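You operate a simulated robot arm through the tools that you are given. There is no shell and no other tool. Be economical: measure what you need, move in short steps, check, and stop when the job is done.

Carry out the task below with a simulated robot arm. There is one attempt and no reset: what you move stays moved.

## Task
Too much tape went on: crank it back to 50 cm.
Fine: clutch to hand and brake off first; brake on after.
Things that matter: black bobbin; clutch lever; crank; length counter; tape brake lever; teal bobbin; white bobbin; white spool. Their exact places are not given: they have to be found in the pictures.

The check looks at the end state, three seconds after you hand in, the way a careful person would. Anything else that was tipped, shoved, dropped, spilled or broken makes it a failure.

## Robot
A 7-joint arm with a two-finger gripper, hanging from a carriage that runs on a rail from [-1863, -7] to [617, 2] (x, y) and turns from -329 to 359 degrees about z. Base frame: it is fixed where the carriage stands at the start and does not move with it; the origin is on the floor, on the carriage's upright axis, x ahead of it, y to its left, z up. Lengths are in mm, angles in degrees, forces in N, time in s.
With the tool pointing down near the work surface it reaches from about 420 to 780 mm from the robot's upright axis, wherever it stands. Its first joint turns from -143.0 to 143.0 degrees. Places, roughly: black bobbin (6x6x5 cm) [1000, 700, 900]; clutch lever [600, 400, 700]; crank [900, 400, 800]; length counter [1200, 900, 900]; tape brake lever [1200, 500, 1000]; teal bobbin (6x6x5 cm) [-400, 800, 1200]; white bobbin (6x6x5 cm) [-300, 800, 1200]. Payload 1.37 kg.
The tool frame sits at the grasp point between the pads (the TCP): z along the fingers, y along the line on which they close. The tips reach 16 mm beyond it. Largest opening 92 mm; the body of the gripper starts 74 mm behind the TCP.
Orientation is that of the tool frame in the base frame, as a unit quaternion [x, y, z, w]. With the fingers straight down and closing along the base's y, the tool's x points along the base's -x, its y along +y and its z along -z.

## Interface
- The arm moves only by the tool drive_tool. Its argument "steps" is a list of rows, each a list of 7 numbers: the shift along the tool's x, y, z in mm, then the turn, a rotation vector about the tool's x, y, z in degrees, then the finger opening in mm, from 0 to 92. In form: [[tx, ty, tz, ax, ay, az, claw], ...]. A call has 1 to 20 rows; each row shifts and turns the commanded pose from where the row before left it, along the tool's axes as they then stand. Rows are played at 5 a second. More than 50 mm and 8.6 degrees between two rows, or a gripper value outside its range, and nothing of the call is played. A pose out of reach is approached as far as the arm can. The call stops where the force on the tool passes 60 N (or 10 N more than at its start, if that is more) or the arm is blocked; 0.2 s more then pass. The fingers move at their own pace and stop on an object; they squeeze with about 24 N. The grip force told is the motor's: it shows also when the fingers shut on nothing. Time passes only in rows, and 0.2 s behind the last, so rows that do not move let the fingers close. It gives the time, the measured TCP pose, the force on the tool (base axes), the opening and the grip force at its end, in the units of the frame above (readings bear some noise), with the torque about the TCP (base axes, N m) and any sound that the robot's microphone picked up.
- Cameras (640 x 400 px; columns grow to the right, rows downward): "scene" is now at [268.1, 52.6, 1768.6]; the picture's right is [0.84, -0.55, 0.00], its down [-0.44, -0.67, -0.60] and it looks along [0.33, 0.51, -0.80] (base axes); focal length 214 px, centre (320, 200). "wrist" rides on the gripper at [71, 19, -111] in the tool frame; the picture's right is [-0.26, 0.97, 0.00], its down [-0.78, -0.21, -0.59] and it looks along [-0.57, -0.15, 0.81] (tool axes); focal length 280 px, centre (320, 200).
- camera(camera): a new picture of that camera. It takes no simulated time.
- move_column(by): slides the trunk up (or, below 0, down) by that many mm; the arm and the scene camera ride with it, the base frame stays. It gives what a move gives, with no picture.
- base_move(legs): drives the robot by 1 to 6 legs, each [ahead, left, turn to the left] in mm, mm and degrees, along the robot's own axes; the way and the turn of a leg run together, so that a leg with both is an arc; at most 1500 mm and 180 degrees a leg. The arm and the cameras ride along, it lands a little off, and it stops where it bumps. It keeps to its track: a leg is cut to what the track allows. It gives what a move gives.
- turn_head(pan, tilt): turns the head with the scene camera to pan (to the left, within 155 degrees either way) and tilt (down, from -29 to 69), counted from straight ahead of the robot. It gives what a move gives.
- point_at(camera, pixels): there is no depth. For up to 12 entries [column, row, z] of the newest picture of that camera ("zoom" is the newest enlarged one), the place [x, y] in the base frame at which the ray of that pixel passes the height z, good to about 2 mm, but the place of the scene camera against the robot may be out by one fixed shift of up to 18 mm in any direction. It takes no simulated time.
- zoom(camera, box): a new picture of the part [left, top, right, bottom] of that camera's present view, enlarged. It takes no simulated time.
- finish_job(): hands the job in; it is judged then, once.

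Go step by step. Measure first, check grasps and placings, and put right what went wrong. The budget is 80 turns and 68 pictures, counting those below and the enlarged ones. Unless the task says otherwise, let go and move clear before handing in, and close with one line.

The tools are called after ">>>" as name(argument=value, ...) on one line, values as JSON. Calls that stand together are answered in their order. drive_tool: Moves the arm, as the interface text tells. Its arguments: {"type":"object","properties":{"steps":{"type":"array"}},"required":["steps"]} The other tools are called the same way: move_column (by) slides the trunk up or down; base_move (legs) drives the base; turn_head (pan, tilt) turns the head that bears the scene camera; camera (camera) takes a picture; point_at (camera, pixels) gives the place at which the rays of pixels pass given heights; zoom (camera, box) takes an enlarged picture of a part of a camera's view; finish_job () hands the job in.

At the start:

```text
t: 0.0
eef_pos: [789.8, 117.0, 1361.9]
tcp_rot: [0.001, 1.0, -0.001, -0.001]
contact_force: [0.0, 0.4, 0.0]
ft_torque: [-0.02, -0.01, 0.02]
width: 92.1
grasp_force: 0.2
trunk travel left (down, up): [-416.0, 165.0]
robot x, y, heading: [0.5, 0.5, -0.1]
head pan, tilt: [56.9, 52.9]
```

scene: 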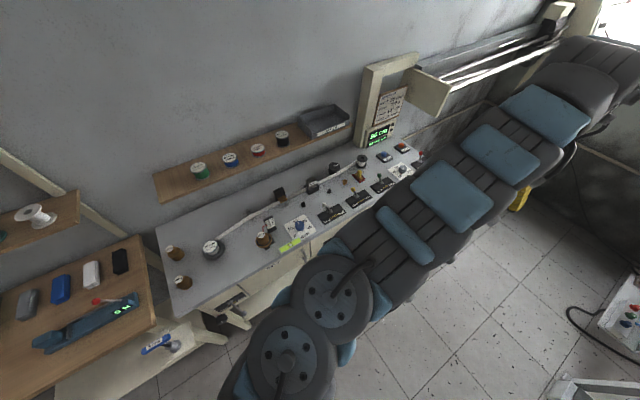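
wrist: 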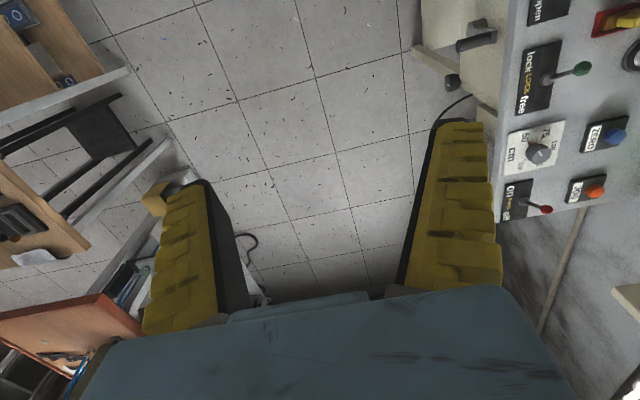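

The scene shows the bench with a tape path, levers and a counter near (378,135). I'll zoom in on the bench parts.

>>> zoom(camera="scene", box=[280, 80, 440, 240])

>>> zoom(camera="scene", box=[150, 160, 350, 340])

```text
2.50 times, centred on (360, 160) of scene
```

zoom: 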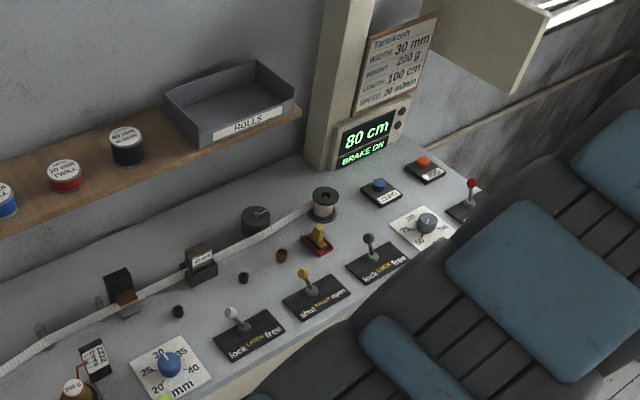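

```text
2.22 times, centred on (250, 250) of scene
```

zoom: 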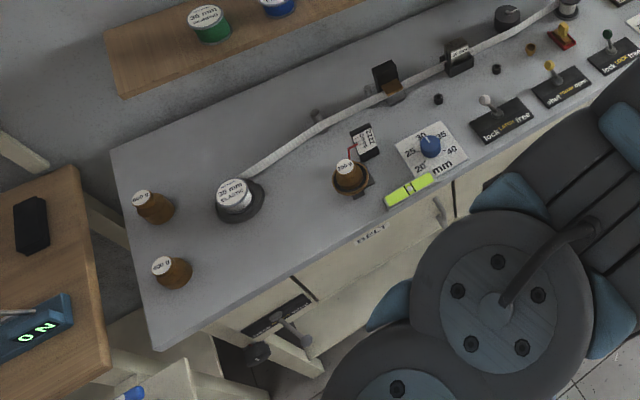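

The grey‑blue thing is my own arm, hiding the bench front. Let me locate bench points from the zoomed and full picture.

>>> point_at(camera="scene", pixels=[[160, 230, 850], [175, 318, 850], [420, 150, 850], [235, 300, 700], [215, 320, 700], [366, 130, 1000], [300, 228, 850], [330, 213, 850], [360, 197, 850], [383, 183, 850], [212, 246, 900], [362, 160, 900]])

>>> zoom(camera="scene", box=[160, 260, 280, 360])

>>> zoom(camera="wrist", box=[400, 0, 640, 240])

```text
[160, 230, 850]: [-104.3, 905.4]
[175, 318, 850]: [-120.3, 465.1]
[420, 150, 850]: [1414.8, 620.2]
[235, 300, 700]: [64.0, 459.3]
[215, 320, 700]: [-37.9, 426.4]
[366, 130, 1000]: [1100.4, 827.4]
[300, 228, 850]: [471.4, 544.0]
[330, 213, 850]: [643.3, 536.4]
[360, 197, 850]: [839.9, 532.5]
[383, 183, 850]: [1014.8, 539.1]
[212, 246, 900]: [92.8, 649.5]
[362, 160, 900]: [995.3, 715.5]
```

```text
4.00 times, centred on (220, 310) of scene
```

zoom: 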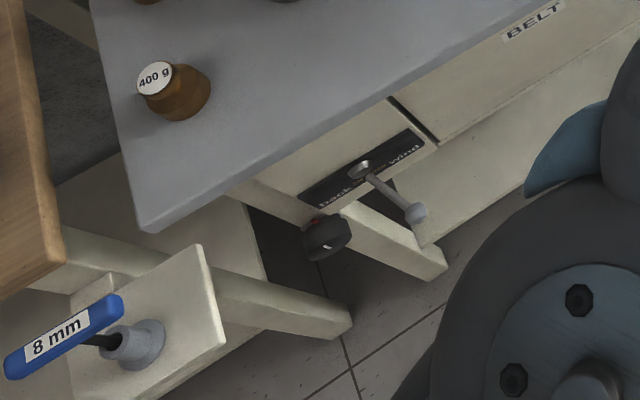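

```text
1.67 times, centred on (520, 120) of wrist
```

zoom: 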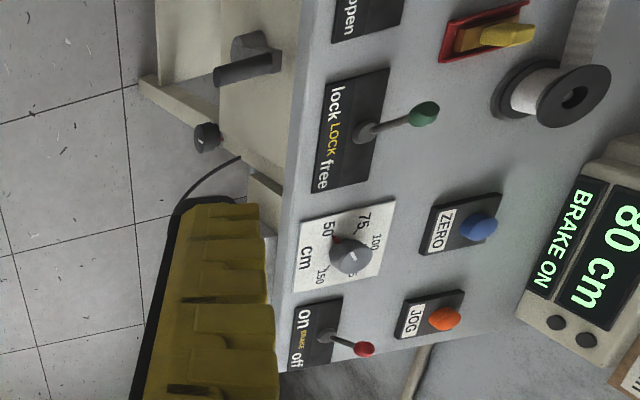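

The brake (red knob) is on the top's right corner, "on" toward -x and "off" toward +x; the crank is on the front face near x≈900. I'll slide along +x so the arm no longer hides the front.

>>> base_move(legs=[[500, 0, 0]])

>>> turn_head(pan=110, tilt=60)

>>> camera(camera="scene")

>>> camera(camera="wrist")

```text
t: 3.0
eef_pos: [1294.3, 124.0, 1363.0]
tcp_rot: [-0.004, 1.0, 0.0, 0.0]
contact_force: [0.7, -0.1, 0.0]
ft_torque: [0.03, -0.01, -0.02]
width: 92.0
grasp_force: 0.1
trunk travel left (down, up): [-416.0, 165.0]
robot x, y, heading: [504.6, -0.1, 0.5]
head pan, tilt: [56.9, 52.9]
```

```text
t: 4.2
eef_pos: [1293.7, 125.0, 1362.4]
tcp_rot: [-0.003, 1.0, 0.0, 0.0]
contact_force: [0.4, 0.6, -0.2]
ft_torque: [-0.01, 0.01, 0.0]
width: 91.8
grasp_force: 0.0
trunk travel left (down, up): [-416.0, 165.0]
robot x, y, heading: [504.8, 1.5, 0.6]
head pan, tilt: [110.0, 60.0]
```

```text
61 pictures are left
```

scene: 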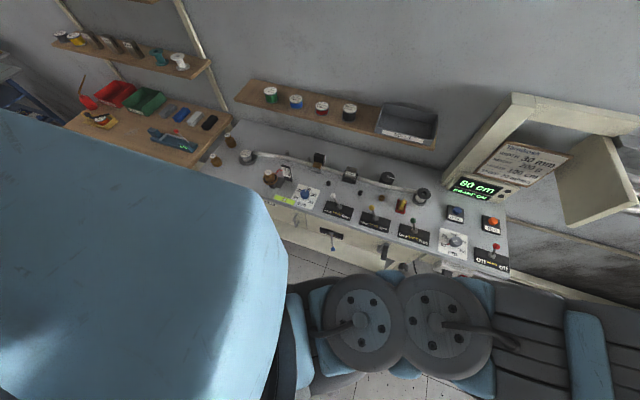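

```text
60 pictures are left
```

wrist: 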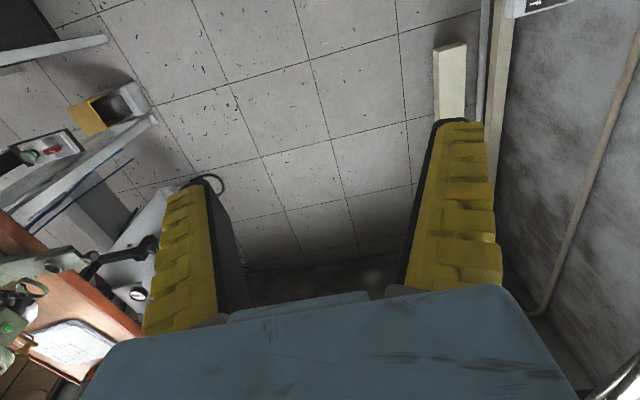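

The bench front is now partially visible. Zoom on the front lever (332,243) and crank (~395,270), and the panel.

>>> zoom(camera="scene", box=[260, 190, 440, 300])

>>> zoom(camera="scene", box=[380, 160, 540, 280])

>>> point_at(camera="scene", pixels=[[332, 247, 700], [332, 234, 720], [403, 267, 800], [375, 260, 700], [495, 247, 950], [490, 262, 850], [337, 212, 850], [373, 224, 850], [413, 235, 850], [453, 242, 850], [509, 272, 850], [427, 268, 850]])

```text
3.56 times, centred on (350, 245) of scene
```

zoom: 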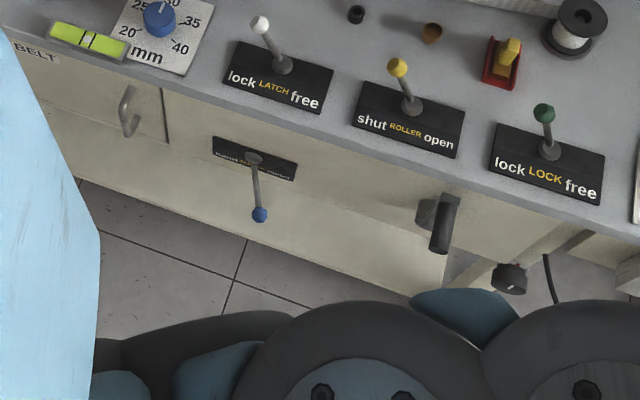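

```text
3.33 times, centred on (460, 220) of scene
```

zoom: 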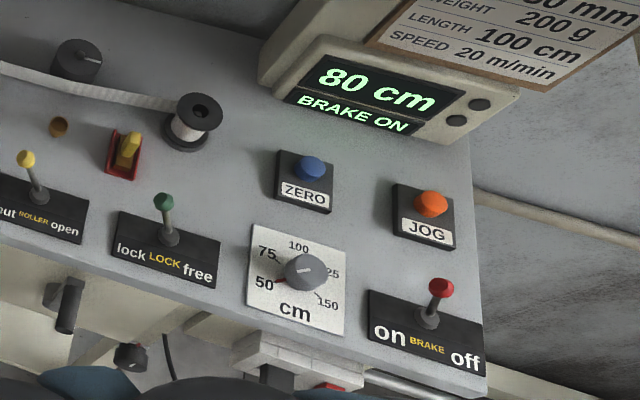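

```text
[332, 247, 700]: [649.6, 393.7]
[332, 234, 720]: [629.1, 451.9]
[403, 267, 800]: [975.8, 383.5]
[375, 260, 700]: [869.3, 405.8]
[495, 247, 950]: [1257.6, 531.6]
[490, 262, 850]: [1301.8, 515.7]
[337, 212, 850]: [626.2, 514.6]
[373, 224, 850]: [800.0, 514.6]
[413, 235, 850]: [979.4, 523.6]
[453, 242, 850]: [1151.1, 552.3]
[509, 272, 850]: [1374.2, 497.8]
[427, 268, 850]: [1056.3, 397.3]
```

>>> zoom(camera="scene", box=[310, 220, 360, 260])

>>> zoom(camera="scene", box=[370, 230, 430, 280])

```text
10.00 times, centred on (335, 240) of scene
```

zoom: 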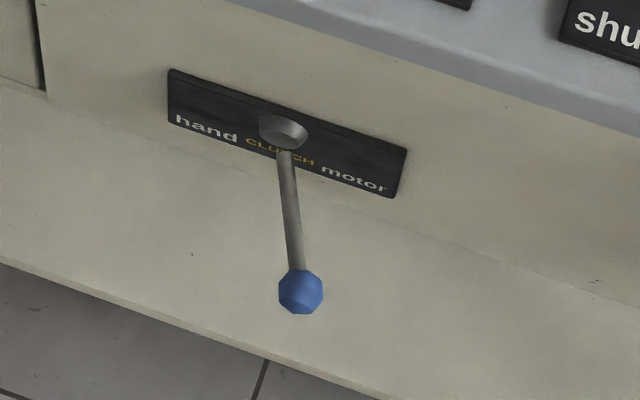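

```text
8.00 times, centred on (400, 255) of scene
```

zoom: 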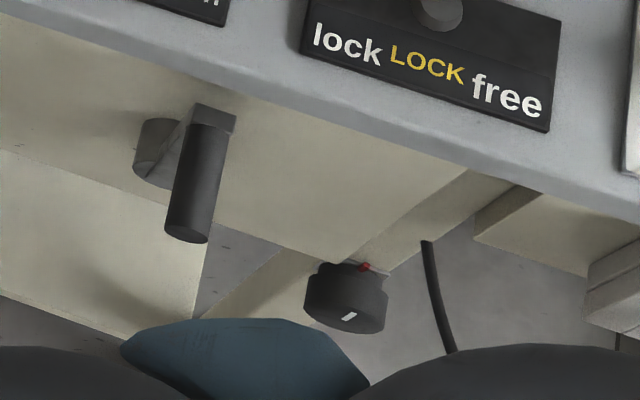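

The clutch slides hand(-x)/motor(+x) and now sits at motor; the crank handle tip is at scene ≈(383.5,259.4), root ≈(386,245). Getting rays at several heights to triangulate with the first wrist view.

>>> point_at(camera="scene", pixels=[[383.5, 259.4, 780], [383.5, 259.4, 740], [386.5, 246, 780], [379, 249, 780], [379, 249, 740], [333, 249.4, 700], [333, 249.4, 740], [331.3, 232.5, 740], [490, 262, 900], [491.7, 246.5, 920], [491.7, 246.5, 960], [485, 258, 850]])

>>> base_move(legs=[[-400, 0, 0]])

>>> camera(camera="wrist")

>>> camera(camera="scene")

```text
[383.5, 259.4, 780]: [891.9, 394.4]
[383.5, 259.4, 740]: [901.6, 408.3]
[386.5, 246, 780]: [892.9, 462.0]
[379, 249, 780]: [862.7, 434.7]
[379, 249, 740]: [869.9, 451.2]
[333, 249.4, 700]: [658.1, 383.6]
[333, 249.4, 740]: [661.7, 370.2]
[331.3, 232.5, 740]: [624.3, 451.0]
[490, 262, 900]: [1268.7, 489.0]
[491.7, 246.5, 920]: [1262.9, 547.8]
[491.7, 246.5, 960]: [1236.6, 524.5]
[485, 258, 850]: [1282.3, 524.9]
```

```text
t: 6.7
eef_pos: [890.7, 126.5, 1362.7]
tcp_rot: [-0.005, 1.0, 0.0, 0.001]
contact_force: [-0.4, -0.6, -0.8]
ft_torque: [0.03, -0.01, 0.01]
width: 91.7
grasp_force: 0.1
trunk travel left (down, up): [-416.0, 165.0]
robot x, y, heading: [104.4, 0.0, 0.5]
head pan, tilt: [110.0, 60.0]
```

```text
55 pictures are left
```

wrist: 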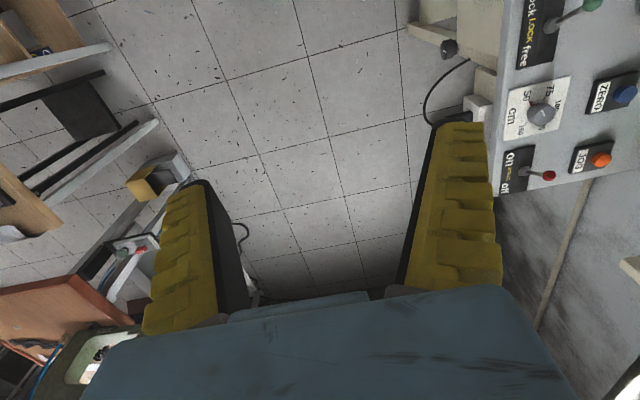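

```text
54 pictures are left
```

scene: 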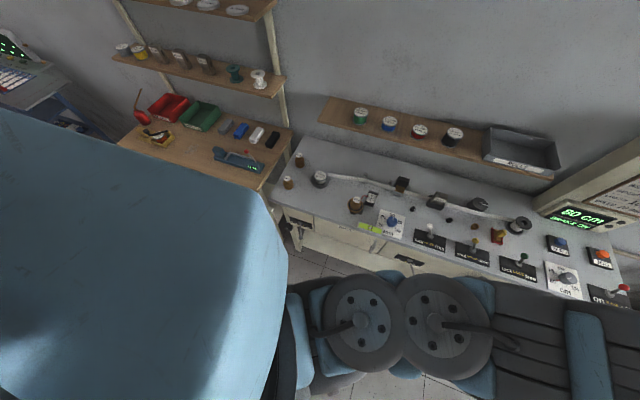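

Readings agree so far: crank handle tip ≈(885–892, 395–405) at z≈780, clutch knob ≈(650,385,~710). I'll retract the tool toward the robot axis before driving to face the bench.

>>> drive_tool(steps=[[40, 0, 0, 0, 0, 0, 40], [40, 0, 0, 0, 0, 0, 40], [40, 0, 0, 0, 0, 0, 40], [40, 0, 0, 0, 0, 0, 40], [40, 0, 0, 0, 0, 0, 40], [40, 0, 0, 0, 0, 0, 40], [40, 0, 0, 0, 0, 0, 40], [40, -20, 0, 0, 0, 0, 40], [0, -40, 0, 0, 0, 0, 40], [0, -40, 0, 0, 0, 0, 40]])

>>> base_move(legs=[[260, 0, 0], [0, 0, 60]])

>>> turn_head(pan=30, tilt=60)

>>> camera(camera="wrist")

>>> camera(camera="scene")

```text
t: 8.9
eef_pos: [809.0, 83.6, 1323.8]
tcp_rot: [-0.006, 1.0, -0.001, -0.001]
contact_force: [-0.5, 0.1, -0.3]
ft_torque: [-0.05, 0.01, -0.01]
width: 43.4
grasp_force: 2.5
out of reach, approached as far as the arm can: row 1, 2, 3, 4, 5, 6, 7, 8, 9, 10
trunk travel left (down, up): [-416.0, 165.0]
robot x, y, heading: [102.7, -3.2, 0.7]
head pan, tilt: [110.0, 60.0]
```

```text
t: 13.4
eef_pos: [652.8, 653.2, 1323.9]
tcp_rot: [-0.501, 0.865, -0.001, 0.0]
contact_force: [-0.1, -0.4, -0.4]
ft_torque: [0.0, 0.0, 0.0]
width: 43.0
grasp_force: 2.0
trunk travel left (down, up): [-416.0, 165.0]
robot x, y, heading: [370.7, 0.5, 60.2]
head pan, tilt: [110.0, 60.0]
```

```text
t: 14.9
eef_pos: [653.2, 654.1, 1323.7]
tcp_rot: [-0.502, 0.865, -0.002, -0.001]
contact_force: [-1.3, 0.0, -1.0]
ft_torque: [0.03, -0.02, 0.03]
width: 43.3
grasp_force: 2.0
trunk travel left (down, up): [-416.0, 165.0]
robot x, y, heading: [365.6, 3.7, 60.2]
head pan, tilt: [30.0, 60.0]
```

```text
53 pictures are left
```

wrist: 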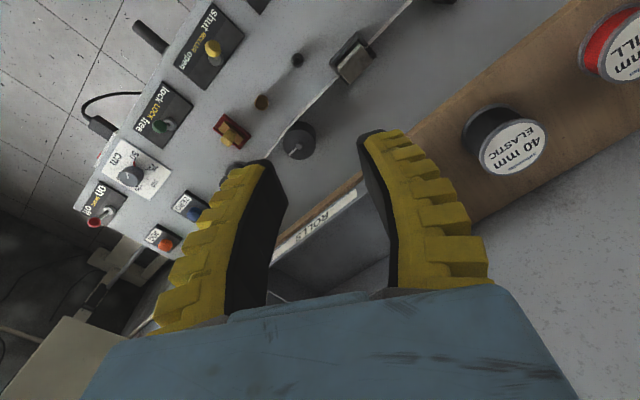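

```text
52 pictures are left
```

scene: 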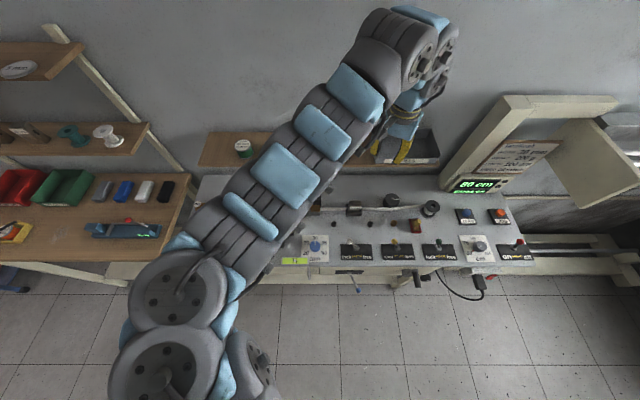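

The arm can't retract at this height, so I'll work at ~700 mm radius with smaller heading. First use the two new views to triangulate brake knob (wrist 95,221; scene 518,243) and crank handle (wrist 150,37).

>>> point_at(camera="wrist", pixels=[[95, 221, 880], [95, 221, 920], [95, 221, 960], [137, 22, 740], [137, 22, 780], [166, 50, 780], [162, 235, 880], [128, 176, 850]])

>>> zoom(camera="scene", box=[330, 180, 550, 310])

>>> zoom(camera="wrist", box=[60, 0, 260, 250])

```text
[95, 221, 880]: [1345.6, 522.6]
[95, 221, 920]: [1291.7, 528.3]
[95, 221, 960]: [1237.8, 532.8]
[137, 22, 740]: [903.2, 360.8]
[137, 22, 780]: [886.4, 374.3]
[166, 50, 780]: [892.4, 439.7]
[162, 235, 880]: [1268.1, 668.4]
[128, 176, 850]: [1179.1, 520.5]
```

```text
2.91 times, centred on (440, 245) of scene
```

zoom: 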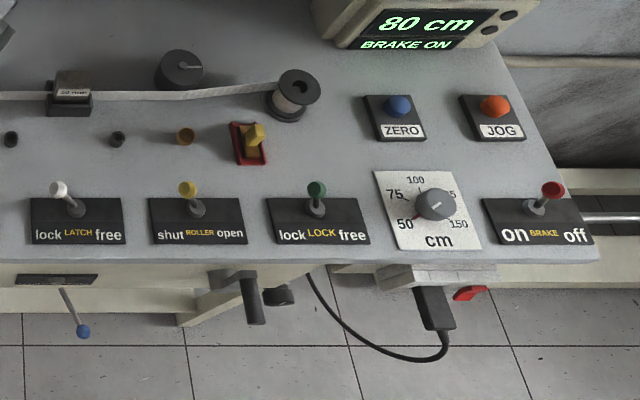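

```text
1.60 times, centred on (160, 125) of wrist
```

zoom: 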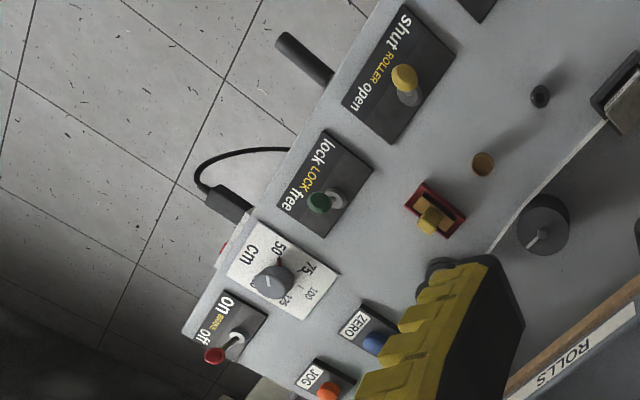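

Crank tip triangulates to ≈(870,388,820), brake knob ≈(1232,533,965), bench top ≈905. Now turn back to heading ~25°, slide left to face the clutch and lower the trunk.

>>> base_move(legs=[[0, 0, -35], [-290, 135, 0]])

>>> move_column(by=-300)

>>> camera(camera="wrist")

```text
t: 18.7
eef_pos: [658.3, 371.1, 1323.2]
tcp_rot: [-0.217, 0.976, -0.002, -0.001]
contact_force: [-0.5, 0.0, 0.4]
ft_torque: [-0.01, 0.0, 0.03]
width: 43.1
grasp_force: 2.1
trunk travel left (down, up): [-416.0, 165.0]
robot x, y, heading: [50.7, -3.3, 25.3]
head pan, tilt: [30.0, 60.0]
```

```text
t: 21.7
eef_pos: [658.5, 370.4, 1024.6]
tcp_rot: [-0.218, 0.976, -0.001, -0.002]
contact_force: [0.4, 0.3, 0.3]
ft_torque: [0.05, 0.02, 0.02]
width: 43.4
grasp_force: 2.9
trunk travel left (down, up): [-116.0, 465.0]
robot x, y, heading: [51.6, 0.4, 25.2]
head pan, tilt: [30.0, 60.0]
```

```text
49 pictures are left
```

wrist: 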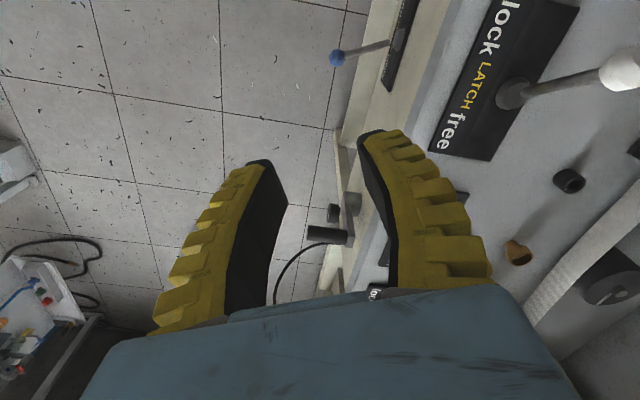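

Clutch knob shows at wrist (337,58). I'll back off 80 mm in -y and turn the tool so it closes along x and the camera looks at the front panel.

>>> drive_tool(steps=[[17, -36, 0, 0, 0, 0, 40], [17, -36, 0, 0, 0, 0, 40], [0, 0, 0, 0, 0, -8.1, 40], [0, 0, 0, 0, 0, -8.1, 40], [0, 0, 0, 0, 0, -8.1, 40], [0, 0, 0, 0, 0, -8.1, 40], [0, 0, 0, 0, 0, -8.1, 40], [0, 0, 0, 0, 0, -8.1, 40], [0, 0, 0, 0, 0, -8.1, 40], [0, 0, 0, 0, 0, -8.1, 40]])

>>> camera(camera="wrist")

```text
t: 23.9
eef_pos: [702.8, 312.0, 1025.8]
tcp_rot: [0.708, -0.706, 0.001, 0.001]
contact_force: [0.3, -1.2, -0.3]
ft_torque: [0.01, 0.01, -0.02]
width: 43.3
grasp_force: 2.8
out of reach, approached as far as the arm can: row 1, 2, 5
trunk travel left (down, up): [-116.0, 465.0]
robot x, y, heading: [53.1, 1.4, 25.4]
head pan, tilt: [30.0, 60.0]
```

```text
48 pictures are left
```

wrist: 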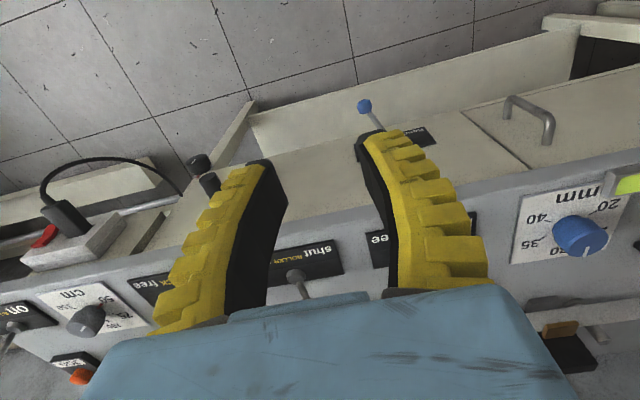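

>>> point_at(camera="wrist", pixels=[[365, 106, 700], [365, 106, 740], [365, 106, 780], [202, 164, 780], [202, 164, 820], [209, 181, 800], [378, 130, 740], [420, 135, 760]])

>>> zoom(camera="wrist", box=[160, 80, 460, 260])

```text
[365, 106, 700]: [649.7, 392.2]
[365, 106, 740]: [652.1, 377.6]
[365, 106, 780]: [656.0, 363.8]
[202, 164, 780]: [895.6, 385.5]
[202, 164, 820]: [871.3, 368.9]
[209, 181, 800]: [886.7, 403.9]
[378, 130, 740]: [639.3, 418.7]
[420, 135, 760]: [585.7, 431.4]
```

```text
2.13 times, centred on (310, 170) of wrist
```

zoom: 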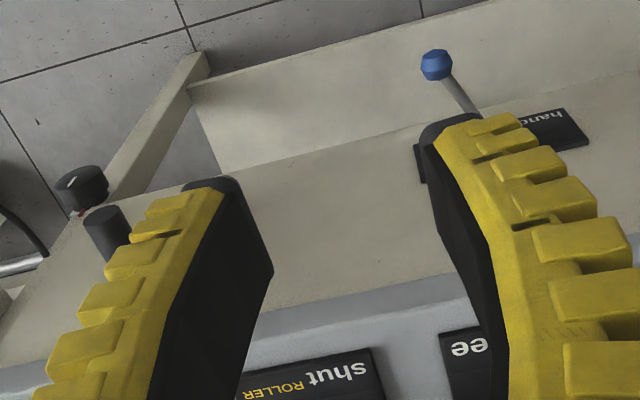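

The two views agree: clutch knob ≈(650,393,703). Lower the trunk, tilt the tool 16°, and descend in front of the knob.

>>> move_column(by=-100)

>>> drive_tool(steps=[[0, 0, 0, 0, -8, 0, 40], [0, 0, 0, 0, -8, 0, 40], [10.6, 10.6, 42.7, 0, 0, 0, 40], [10.6, 10.6, 42.7, 0, 0, 0, 40], [10.6, 10.6, 42.7, 0, 0, 0, 40], [10.6, 10.6, 42.7, 0, 0, 0, 40], [10.6, 10.6, 42.7, 0, 0, 0, 40], [0, 0, 0, 0, 0, 0, 40]])

>>> camera(camera="wrist")

>>> camera(camera="scene")

```text
t: 25.3
eef_pos: [701.5, 312.2, 925.0]
tcp_rot: [0.708, -0.707, 0.001, 0.002]
contact_force: [-0.1, -0.3, 0.4]
ft_torque: [0.01, 0.0, -0.02]
width: 43.5
grasp_force: 2.4
trunk travel left (down, up): [-16.0, 565.0]
robot x, y, heading: [47.8, -1.3, 25.5]
head pan, tilt: [30.0, 60.0]
```

```text
t: 27.1
eef_pos: [703.0, 311.9, 925.1]
tcp_rot: [-0.707, 0.707, 0.024, 0.022]
contact_force: [0.4, -0.4, -0.4]
ft_torque: [-0.01, 0.02, 0.0]
width: 43.3
grasp_force: 2.2
out of reach, approached as far as the arm can: row 1, 2, 3, 4, 5, 6, 7
trunk travel left (down, up): [-16.0, 565.0]
robot x, y, heading: [48.7, -2.5, 25.3]
head pan, tilt: [30.0, 60.0]
```

```text
46 pictures are left
```

wrist: 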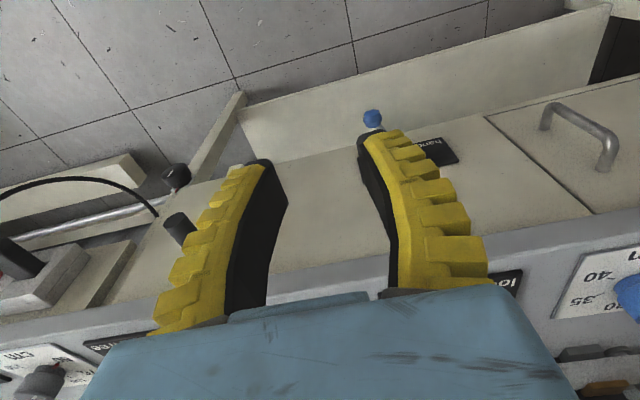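

```text
45 pictures are left
```

scene: 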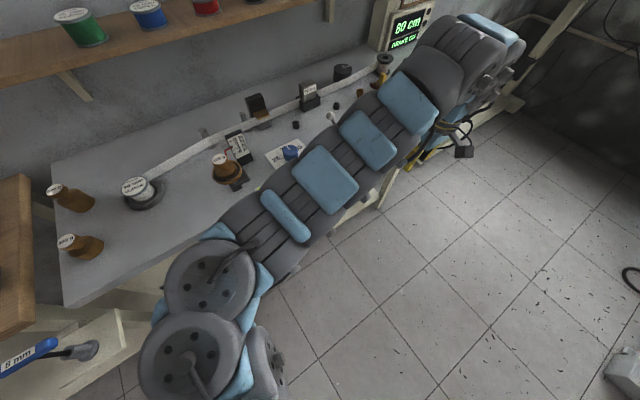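

The arm reported "out of reach" and barely moved. I'll probe what motion is possible: pure descent with no tilt.

>>> drive_tool(steps=[[0, 0, 40, 0, 0, 0, 40], [0, 0, 40, 0, 0, 0, 40]])

>>> drive_tool(steps=[[-40, 0, 0, 0, 0, 0, 40], [-40, 0, 0, 0, 0, 0, 40]])

```text
t: 27.7
eef_pos: [716.0, 307.3, 885.3]
tcp_rot: [0.709, -0.704, -0.024, -0.022]
contact_force: [-0.5, 1.5, 0.2]
ft_torque: [-0.01, 0.01, 0.01]
width: 43.3
grasp_force: 3.0
out of reach, approached as far as the arm can: row 1, 2
trunk travel left (down, up): [-16.0, 565.0]
robot x, y, heading: [55.8, -2.1, 25.0]
head pan, tilt: [30.0, 60.0]
```

```text
t: 28.3
eef_pos: [716.3, 387.3, 891.4]
tcp_rot: [0.707, -0.707, -0.024, -0.021]
contact_force: [-0.4, 0.7, -0.1]
ft_torque: [-0.02, -0.06, 0.0]
width: 43.5
grasp_force: 2.7
trunk travel left (down, up): [-16.0, 565.0]
robot x, y, heading: [53.4, 1.1, 25.2]
head pan, tilt: [30.0, 60.0]
```

Outward motion works; descent is limited at this radius. Test extending outward to ~800 mm radius, then descending.

>>> drive_tool(steps=[[28, -32, 0, 0, 0, 0, 40], [28, -32, 0, 0, 0, 0, 40], [0, 0, 40, 0, 0, 0, 40], [0, 0, 40, 0, 0, 0, 40], [0, 0, 40, 0, 0, 0, 40], [0, 0, 40, 0, 0, 0, 40]])

```text
t: 29.7
eef_pos: [778.4, 342.1, 726.7]
tcp_rot: [-0.706, 0.707, 0.025, 0.021]
contact_force: [0.4, 0.1, 1.0]
ft_torque: [-0.01, -0.03, -0.02]
width: 43.3
grasp_force: 2.4
trunk travel left (down, up): [-16.0, 565.0]
robot x, y, heading: [50.3, 4.8, 25.4]
head pan, tilt: [30.0, 60.0]
```

Descent worked. Now bring it sideways to x≈650 at this height, y≈325.

>>> drive_tool(steps=[[5, 32, 5, 0, 0, 0, 40], [5, 32, 5, 0, 0, 0, 40], [5, 32, 5, 0, 0, 0, 40], [0, 32, 5, 0, 0, 0, 40]])

>>> camera(camera="wrist")

```text
t: 30.7
eef_pos: [672.8, 331.7, 691.3]
tcp_rot: [-0.706, 0.707, 0.024, 0.024]
contact_force: [-0.3, 0.1, -0.9]
ft_torque: [0.0, 0.03, 0.01]
width: 43.4
grasp_force: 1.8
out of reach, approached as far as the arm can: row 3, 4
trunk travel left (down, up): [-16.0, 565.0]
robot x, y, heading: [49.8, 0.8, 25.3]
head pan, tilt: [30.0, 60.0]
```

```text
44 pictures are left
```

wrist: 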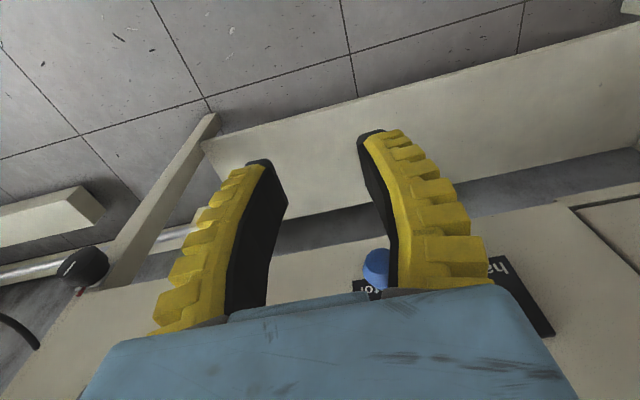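

Inner limit is ~706 mm radius; I'll shift the base 90 mm to -x, then recentre in front of the knob.

>>> base_move(legs=[[-81.4, 38.5, 0]])

>>> drive_tool(steps=[[0, -33, -6, 0, 0, 0, 40], [0, -33, -6, 0, 0, 0, 40], [0, 0, 0, 0, 0, 0, 40]])

>>> camera(camera="wrist")

```text
t: 31.8
eef_pos: [581.8, 332.3, 691.6]
tcp_rot: [0.708, -0.706, -0.025, -0.024]
contact_force: [-0.3, -0.1, 0.0]
ft_torque: [-0.01, -0.02, 0.0]
width: 43.5
grasp_force: 2.3
trunk travel left (down, up): [-16.0, 565.0]
robot x, y, heading: [-40.6, -1.4, 25.0]
head pan, tilt: [30.0, 60.0]
```

```text
t: 32.6
eef_pos: [648.3, 329.2, 702.0]
tcp_rot: [0.707, -0.706, -0.023, -0.024]
contact_force: [-1.1, 0.7, 0.4]
ft_torque: [0.01, -0.02, -0.01]
width: 43.1
grasp_force: 2.4
trunk travel left (down, up): [-16.0, 565.0]
robot x, y, heading: [-41.8, -2.5, 25.3]
head pan, tilt: [30.0, 60.0]
```

```text
43 pictures are left
```

wrist: 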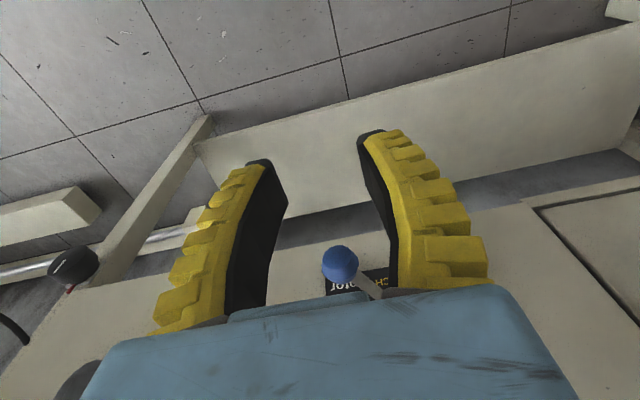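

>>> point_at(camera="wrist", pixels=[[341, 264, 695], [341, 264, 703], [341, 264, 715]])

>>> drive_tool(steps=[[-20, 0, 0, 0, 0, 0, 40], [-20, 0, 0, 0, 0, 0, 40], [-20, 0, 0, 0, 0, 0, 40], [0, 0, 0, 0, 0, 0, 40]])

>>> camera(camera="wrist")

```text
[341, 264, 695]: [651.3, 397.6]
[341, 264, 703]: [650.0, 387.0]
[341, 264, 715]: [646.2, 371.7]
```

```text
t: 33.6
eef_pos: [647.3, 391.5, 706.9]
tcp_rot: [0.707, -0.706, -0.024, -0.024]
contact_force: [-0.4, 0.3, 0.1]
ft_torque: [-0.01, 0.02, -0.02]
width: 43.3
grasp_force: 2.2
trunk travel left (down, up): [-16.0, 565.0]
robot x, y, heading: [-40.9, -1.0, 25.4]
head pan, tilt: [30.0, 60.0]
```

```text
42 pictures are left
```

wrist: 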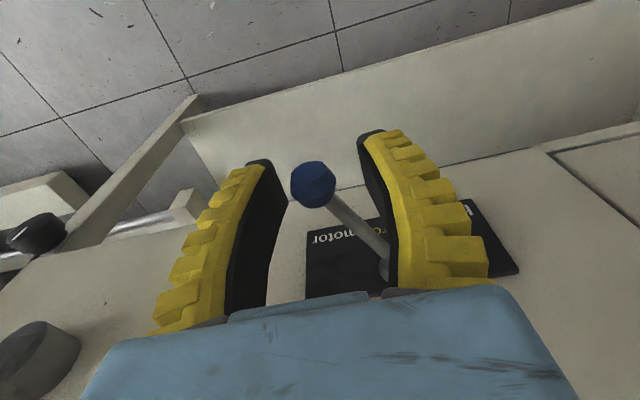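

The knob (313,183) sits between the fingers. Push toward -x (hand).

>>> drive_tool(steps=[[0, 10, 0, 0, 0, 0, 40], [0, 10, 0, 0, 0, 0, 40], [0, 10, 0, 0, 0, 0, 40], [0, 10, 0, 0, 0, 0, 40], [0, 10, 0, 0, 0, 0, 40], [0, 8, 0, 0, 0, 0, 40], [0, 0, 0, 0, 0, 0, 40]])

>>> camera(camera="wrist")

```text
t: 35.2
eef_pos: [588.9, 392.4, 707.3]
tcp_rot: [0.707, -0.706, -0.024, -0.025]
contact_force: [1.1, 0.4, 0.2]
ft_torque: [0.03, -0.01, 0.03]
width: 43.5
grasp_force: 2.2
trunk travel left (down, up): [-16.0, 565.0]
robot x, y, heading: [-44.1, 0.9, 25.3]
head pan, tilt: [30.0, 60.0]
```

```text
41 pictures are left
```

wrist: 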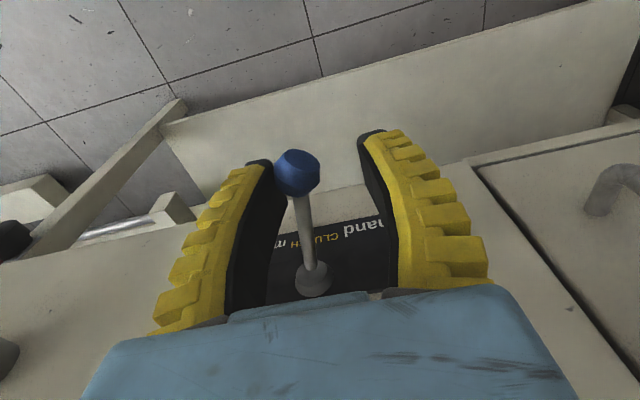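

The knob moved with the finger; check pivot x versus knob x.

>>> point_at(camera="wrist", pixels=[[297, 172, 703], [314, 280, 695], [314, 280, 703], [350, 230, 703], [262, 276, 703], [385, 225, 703]])

>>> drive_tool(steps=[[0, 10, 0, 0, 0, 0, 40], [0, 10, 0, 0, 0, 0, 40], [0, 0, 0, 0, 0, 0, 40]])

>>> camera(camera="wrist")

```text
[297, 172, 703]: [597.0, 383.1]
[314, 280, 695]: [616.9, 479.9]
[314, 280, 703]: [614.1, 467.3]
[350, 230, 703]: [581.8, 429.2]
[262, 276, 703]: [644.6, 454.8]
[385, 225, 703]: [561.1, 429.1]
```

```text
t: 36.0
eef_pos: [569.2, 391.6, 707.2]
tcp_rot: [0.707, -0.706, -0.024, -0.024]
contact_force: [-0.7, 0.4, 0.0]
ft_torque: [-0.05, -0.03, 0.01]
width: 43.1
grasp_force: 2.5
trunk travel left (down, up): [-16.0, 565.0]
robot x, y, heading: [-40.4, -0.6, 25.1]
head pan, tilt: [30.0, 60.0]
```

```text
40 pictures are left
```

wrist: 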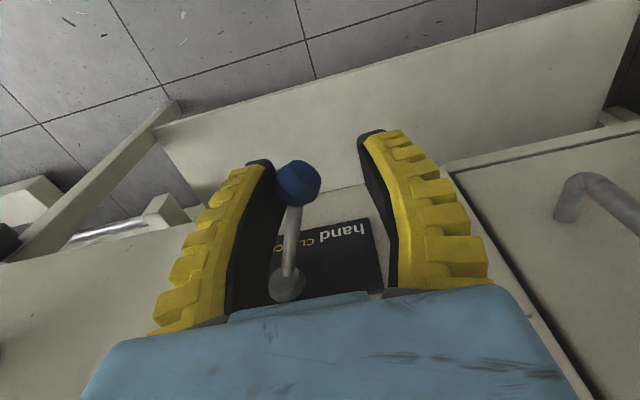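

Knob is at ≈577, pivot ≈614: mirrors the initial lean. Push a few mm more to the stop watching force, then back off.

>>> drive_tool(steps=[[0, 4, 0, 0, 0, 0, 40], [0, 4, 0, 0, 0, 0, 40], [0, 0, 0, 0, 0, 0, 40]])

>>> drive_tool(steps=[[0, -10, 0, 0, 0, 0, 40], [0, 0, 0, 0, 0, 0, 40], [30, 0, 0, 0, 0, 0, 40], [40, 0, 0, 0, 0, 0, 40], [0, 0, 0, 0, 0, 0, 40]])

>>> camera(camera="wrist")

```text
t: 36.8
eef_pos: [566.1, 393.4, 705.8]
tcp_rot: [-0.706, 0.707, 0.023, 0.024]
contact_force: [6.2, 0.0, 2.4]
ft_torque: [-0.02, -0.1, -0.01]
width: 47.3
grasp_force: 5.8
trunk travel left (down, up): [-16.0, 565.0]
robot x, y, heading: [-38.7, -0.1, 25.0]
head pan, tilt: [30.0, 60.0]
```

```text
t: 38.0
eef_pos: [573.5, 328.8, 685.1]
tcp_rot: [0.708, -0.706, -0.025, -0.024]
contact_force: [0.7, -0.6, -0.3]
ft_torque: [0.02, 0.03, 0.0]
width: 43.6
grasp_force: 2.7
out of reach, approached as far as the arm can: row 3, 4
trunk travel left (down, up): [-16.0, 565.0]
robot x, y, heading: [-39.4, -0.1, 25.4]
head pan, tilt: [30.0, 60.0]
```

```text
39 pictures are left
```

wrist: 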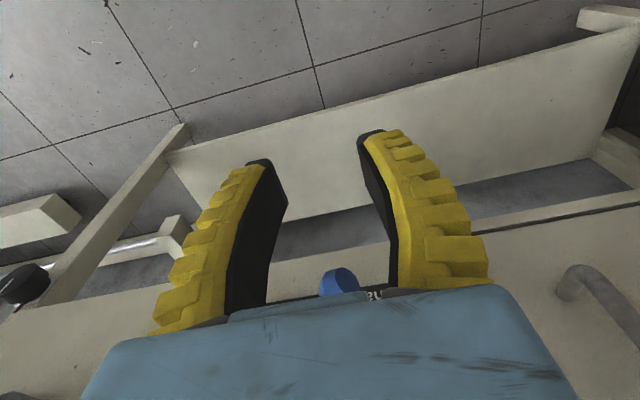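

Clutch stays at hand. Next the brake: raise the trunk, then slide the carriage right toward the brake lever.

>>> move_column(by=310)

>>> base_move(legs=[[587, -278, 0]])

>>> camera(camera="wrist")

```text
t: 41.0
eef_pos: [573.7, 329.2, 994.3]
tcp_rot: [0.707, -0.706, -0.024, -0.024]
contact_force: [-0.4, -1.1, -0.6]
ft_torque: [-0.01, -0.01, 0.0]
width: 43.3
grasp_force: 2.2
trunk travel left (down, up): [-326.0, 255.0]
robot x, y, heading: [-41.1, -4.3, 25.0]
head pan, tilt: [30.0, 60.0]
```

```text
t: 44.6
eef_pos: [1220.1, 329.8, 995.2]
tcp_rot: [-0.706, 0.707, 0.024, 0.025]
contact_force: [-0.1, 0.3, -0.1]
ft_torque: [-0.02, -0.01, 0.01]
width: 43.1
grasp_force: 2.9
trunk travel left (down, up): [-326.0, 255.0]
robot x, y, heading: [604.1, 2.3, 25.3]
head pan, tilt: [30.0, 60.0]
```

```text
38 pictures are left
```

wrist: 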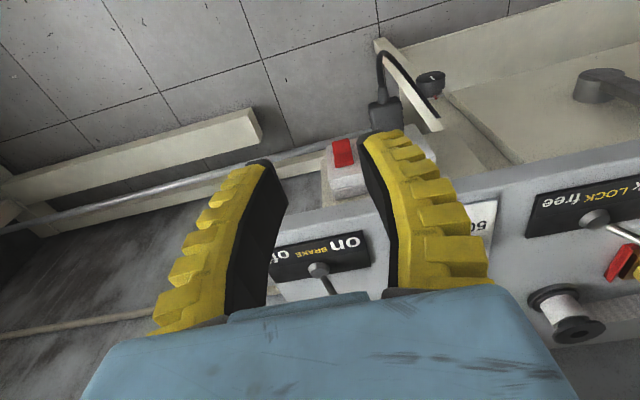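

Brake plate is right ahead at (318,265). Tilt the tool ~40° while easing outward and up, staying above the knob.

>>> drive_tool(steps=[[-20.7, 0, -10.7, 0, -8, 0, 44], [-22, 0, -7.7, 0, -8, 0, 44], [-22.9, 0, -4.6, 0, -8, 0, 44], [-23.3, 0, -1.4, 0, -8, 0, 44], [-23.2, 0, 1.9, 0, -8, 0, 44], [0, 0, 0, 0, 0, 0, 44]])

>>> camera(camera="wrist")

```text
t: 46.0
eef_pos: [1220.1, 428.3, 1056.7]
tcp_rot: [-0.655, 0.657, 0.263, 0.265]
contact_force: [-0.3, -0.6, 0.3]
ft_torque: [0.0, 0.0, -0.01]
width: 47.2
grasp_force: 2.3
trunk travel left (down, up): [-326.0, 255.0]
robot x, y, heading: [610.4, 6.6, 25.2]
head pan, tilt: [30.0, 60.0]
```

```text
37 pictures are left
```

wrist: 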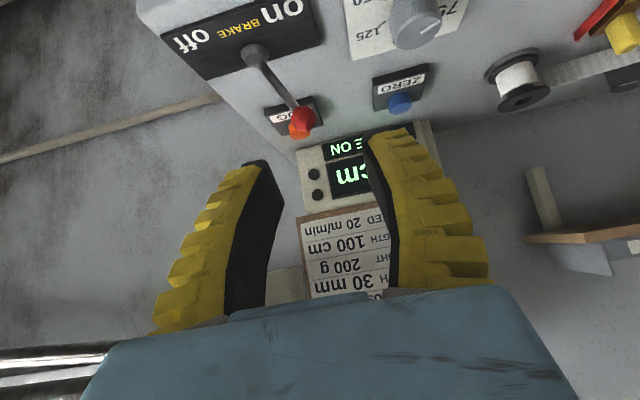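

>>> point_at(camera="wrist", pixels=[[302, 120, 955], [302, 120, 965], [302, 120, 975], [256, 55, 905], [256, 55, 915]])

```text
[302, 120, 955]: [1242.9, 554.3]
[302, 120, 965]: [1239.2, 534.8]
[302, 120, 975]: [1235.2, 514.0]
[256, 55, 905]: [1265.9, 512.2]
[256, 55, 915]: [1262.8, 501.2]
```

Knob ≈(1239,530,966), pivot ≈(1265,·,905). Approach along the tool axis so the fingers straddle the knob.

>>> drive_tool(steps=[[0, -11, 32, 0, 0, 0, 44], [0, -11, 32, 0, 0, 0, 44], [0, 0, 32, 0, 0, 0, 44], [0, 0, 32, 0, 0, 0, 44], [0, 0, 0, 0, 0, 0, 44]])

>>> camera(camera="wrist")

```text
t: 47.2
eef_pos: [1239.9, 516.5, 963.6]
tcp_rot: [-0.656, 0.656, 0.264, 0.264]
contact_force: [0.5, -0.4, 0.1]
ft_torque: [0.0, -0.02, 0.02]
width: 47.0
grasp_force: 2.3
trunk travel left (down, up): [-326.0, 255.0]
robot x, y, heading: [605.0, 4.7, 25.0]
head pan, tilt: [30.0, 60.0]
```

```text
36 pictures are left
```

wrist: 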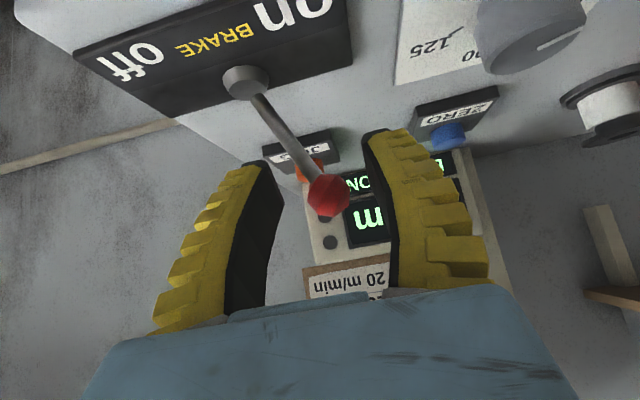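

Knob (328,195) coincides with the TCP projection (~320,187). Push toward +x (off).

>>> drive_tool(steps=[[0, -12, 0, 0, 0, 0, 44], [0, -12, 0, 0, 0, 0, 44], [0, -12, 0, 0, 0, 0, 44], [0, -12, 0, 0, 0, 0, 44], [0, -10, 0, 0, 0, 0, 44], [0, 0, 0, 0, 0, 0, 44]])

>>> camera(camera="wrist")

```text
t: 48.6
eef_pos: [1300.1, 518.1, 963.3]
tcp_rot: [-0.655, 0.656, 0.264, 0.265]
contact_force: [-0.6, -0.7, 0.2]
ft_torque: [-0.02, 0.02, -0.04]
width: 47.3
grasp_force: 2.3
trunk travel left (down, up): [-326.0, 255.0]
robot x, y, heading: [605.9, 3.1, 25.0]
head pan, tilt: [30.0, 60.0]
```

```text
35 pictures are left
```

wrist: 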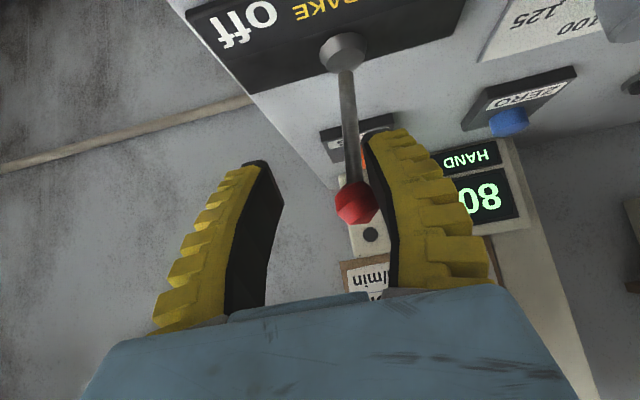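

The display now reads "80 / HAND". Push a bit further to the stop, then retreat.

>>> drive_tool(steps=[[0, -5, 0, 0, 0, 0, 44], [0, -5, 0, 0, 0, 0, 44], [0, 0, 0, 0, 0, 0, 44]])

>>> drive_tool(steps=[[0, 10, 0, 0, 0, 0, 44], [0, 0, -30, 0, 0, 0, 44], [0, 0, -35, 0, 0, 0, 44], [0, 0, -35, 0, 0, 0, 44], [0, 0, 0, 0, 0, 0, 44]])

>>> camera(camera="wrist")

```text
t: 49.5
eef_pos: [1310.5, 518.2, 963.7]
tcp_rot: [-0.655, 0.657, 0.264, 0.265]
contact_force: [-0.2, -0.5, -0.9]
ft_torque: [-0.02, -0.03, 0.03]
width: 47.0
grasp_force: 2.7
trunk travel left (down, up): [-326.0, 255.0]
robot x, y, heading: [604.1, -0.2, 25.2]
head pan, tilt: [30.0, 60.0]
```

```text
t: 50.6
eef_pos: [1299.6, 446.8, 1034.6]
tcp_rot: [-0.655, 0.657, 0.265, 0.264]
contact_force: [0.5, -0.4, 0.5]
ft_torque: [0.0, 0.02, 0.04]
width: 47.1
grasp_force: 2.3
trunk travel left (down, up): [-326.0, 255.0]
robot x, y, heading: [608.3, 1.0, 25.1]
head pan, tilt: [30.0, 60.0]
```

```text
34 pictures are left
```

wrist: 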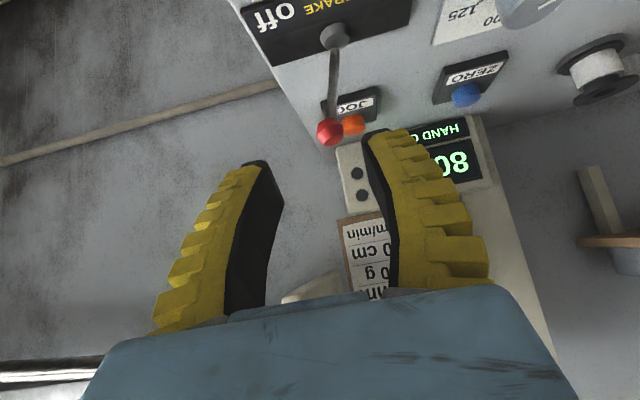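

Brake lever now leans to "off" and stays, display "80 HAND". Retreat in -y and slide left to the crank.

>>> drive_tool(steps=[[26.6, 0, -25.3, 0, 0, 0, 50], [26.6, 0, -25.3, 0, 0, 0, 50], [26.6, 0, -25.3, 0, 0, 0, 50], [0, 0, 0, 0, 0, 0, 50]])

>>> base_move(legs=[[-371, 173, 0]])

>>> camera(camera="wrist")

>>> camera(camera="scene")

```text
t: 51.6
eef_pos: [1300.3, 333.1, 1034.7]
tcp_rot: [-0.655, 0.657, 0.264, 0.265]
contact_force: [0.2, -0.3, 0.5]
ft_torque: [0.05, 0.0, 0.02]
width: 53.0
grasp_force: 1.9
trunk travel left (down, up): [-326.0, 255.0]
robot x, y, heading: [605.6, 0.7, 25.2]
head pan, tilt: [30.0, 60.0]
```

```text
t: 54.2
eef_pos: [891.9, 333.8, 1036.6]
tcp_rot: [-0.655, 0.656, 0.264, 0.265]
contact_force: [0.5, -0.3, 0.3]
ft_torque: [0.01, 0.01, -0.04]
width: 53.0
grasp_force: 2.5
trunk travel left (down, up): [-326.0, 255.0]
robot x, y, heading: [197.2, 0.6, 25.3]
head pan, tilt: [30.0, 60.0]
```

```text
33 pictures are left
```

wrist: 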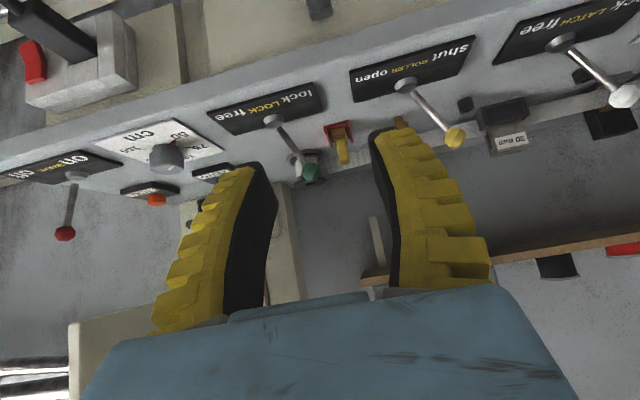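

```text
32 pictures are left
```

scene: 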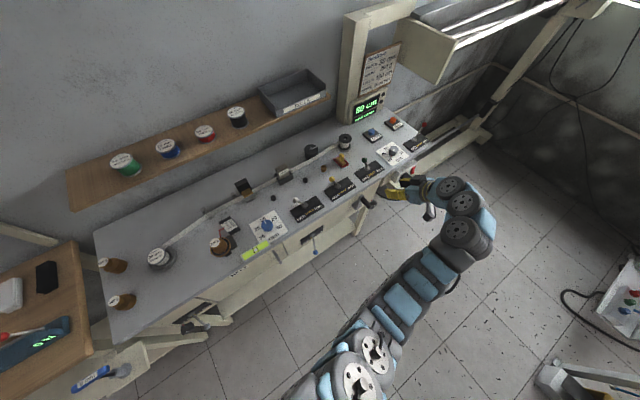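

Good scene view now. Zoom on the crank and counter.

>>> zoom(camera="scene", box=[330, 80, 430, 220])

>>> zoom(camera="scene", box=[340, 180, 400, 220])

>>> point_at(camera="scene", pixels=[[372, 205, 820], [362, 198, 820]])

```text
2.86 times, centred on (380, 150) of scene
```

zoom: 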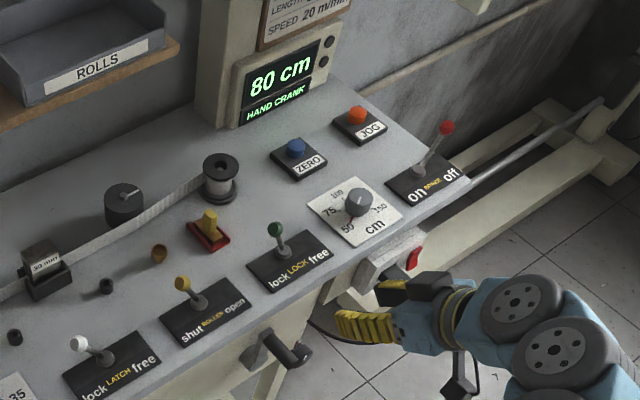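

```text
10.00 times, centred on (370, 200) of scene
```

zoom: 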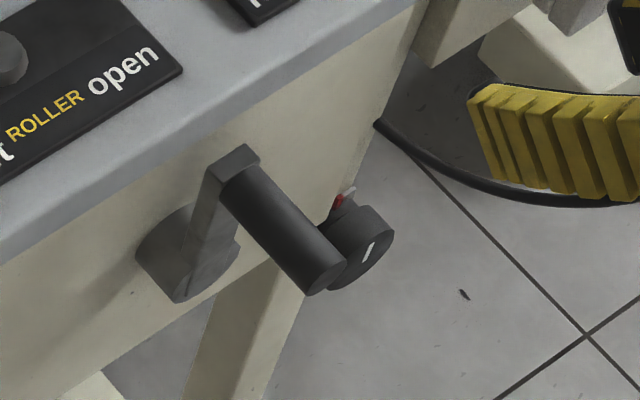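

```text
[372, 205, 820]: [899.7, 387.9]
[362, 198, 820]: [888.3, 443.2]
```

Display reads "80 cm HAND CRANK". The crank arm points up with the handle at top; get rays for handle tip, arm top and hub.

>>> point_at(camera="scene", pixels=[[370.7, 207.5, 822], [370.7, 207.5, 802], [361.7, 196.5, 822], [361.7, 196.5, 782], [357, 207.5, 780], [357, 207.5, 740], [357, 207.5, 700], [353, 203, 760]])

```text
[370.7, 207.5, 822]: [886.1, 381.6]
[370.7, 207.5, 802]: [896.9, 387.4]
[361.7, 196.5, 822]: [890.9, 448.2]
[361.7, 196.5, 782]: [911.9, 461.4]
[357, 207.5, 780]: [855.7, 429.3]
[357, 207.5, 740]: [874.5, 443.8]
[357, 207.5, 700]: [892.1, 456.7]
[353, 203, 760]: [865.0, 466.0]
```

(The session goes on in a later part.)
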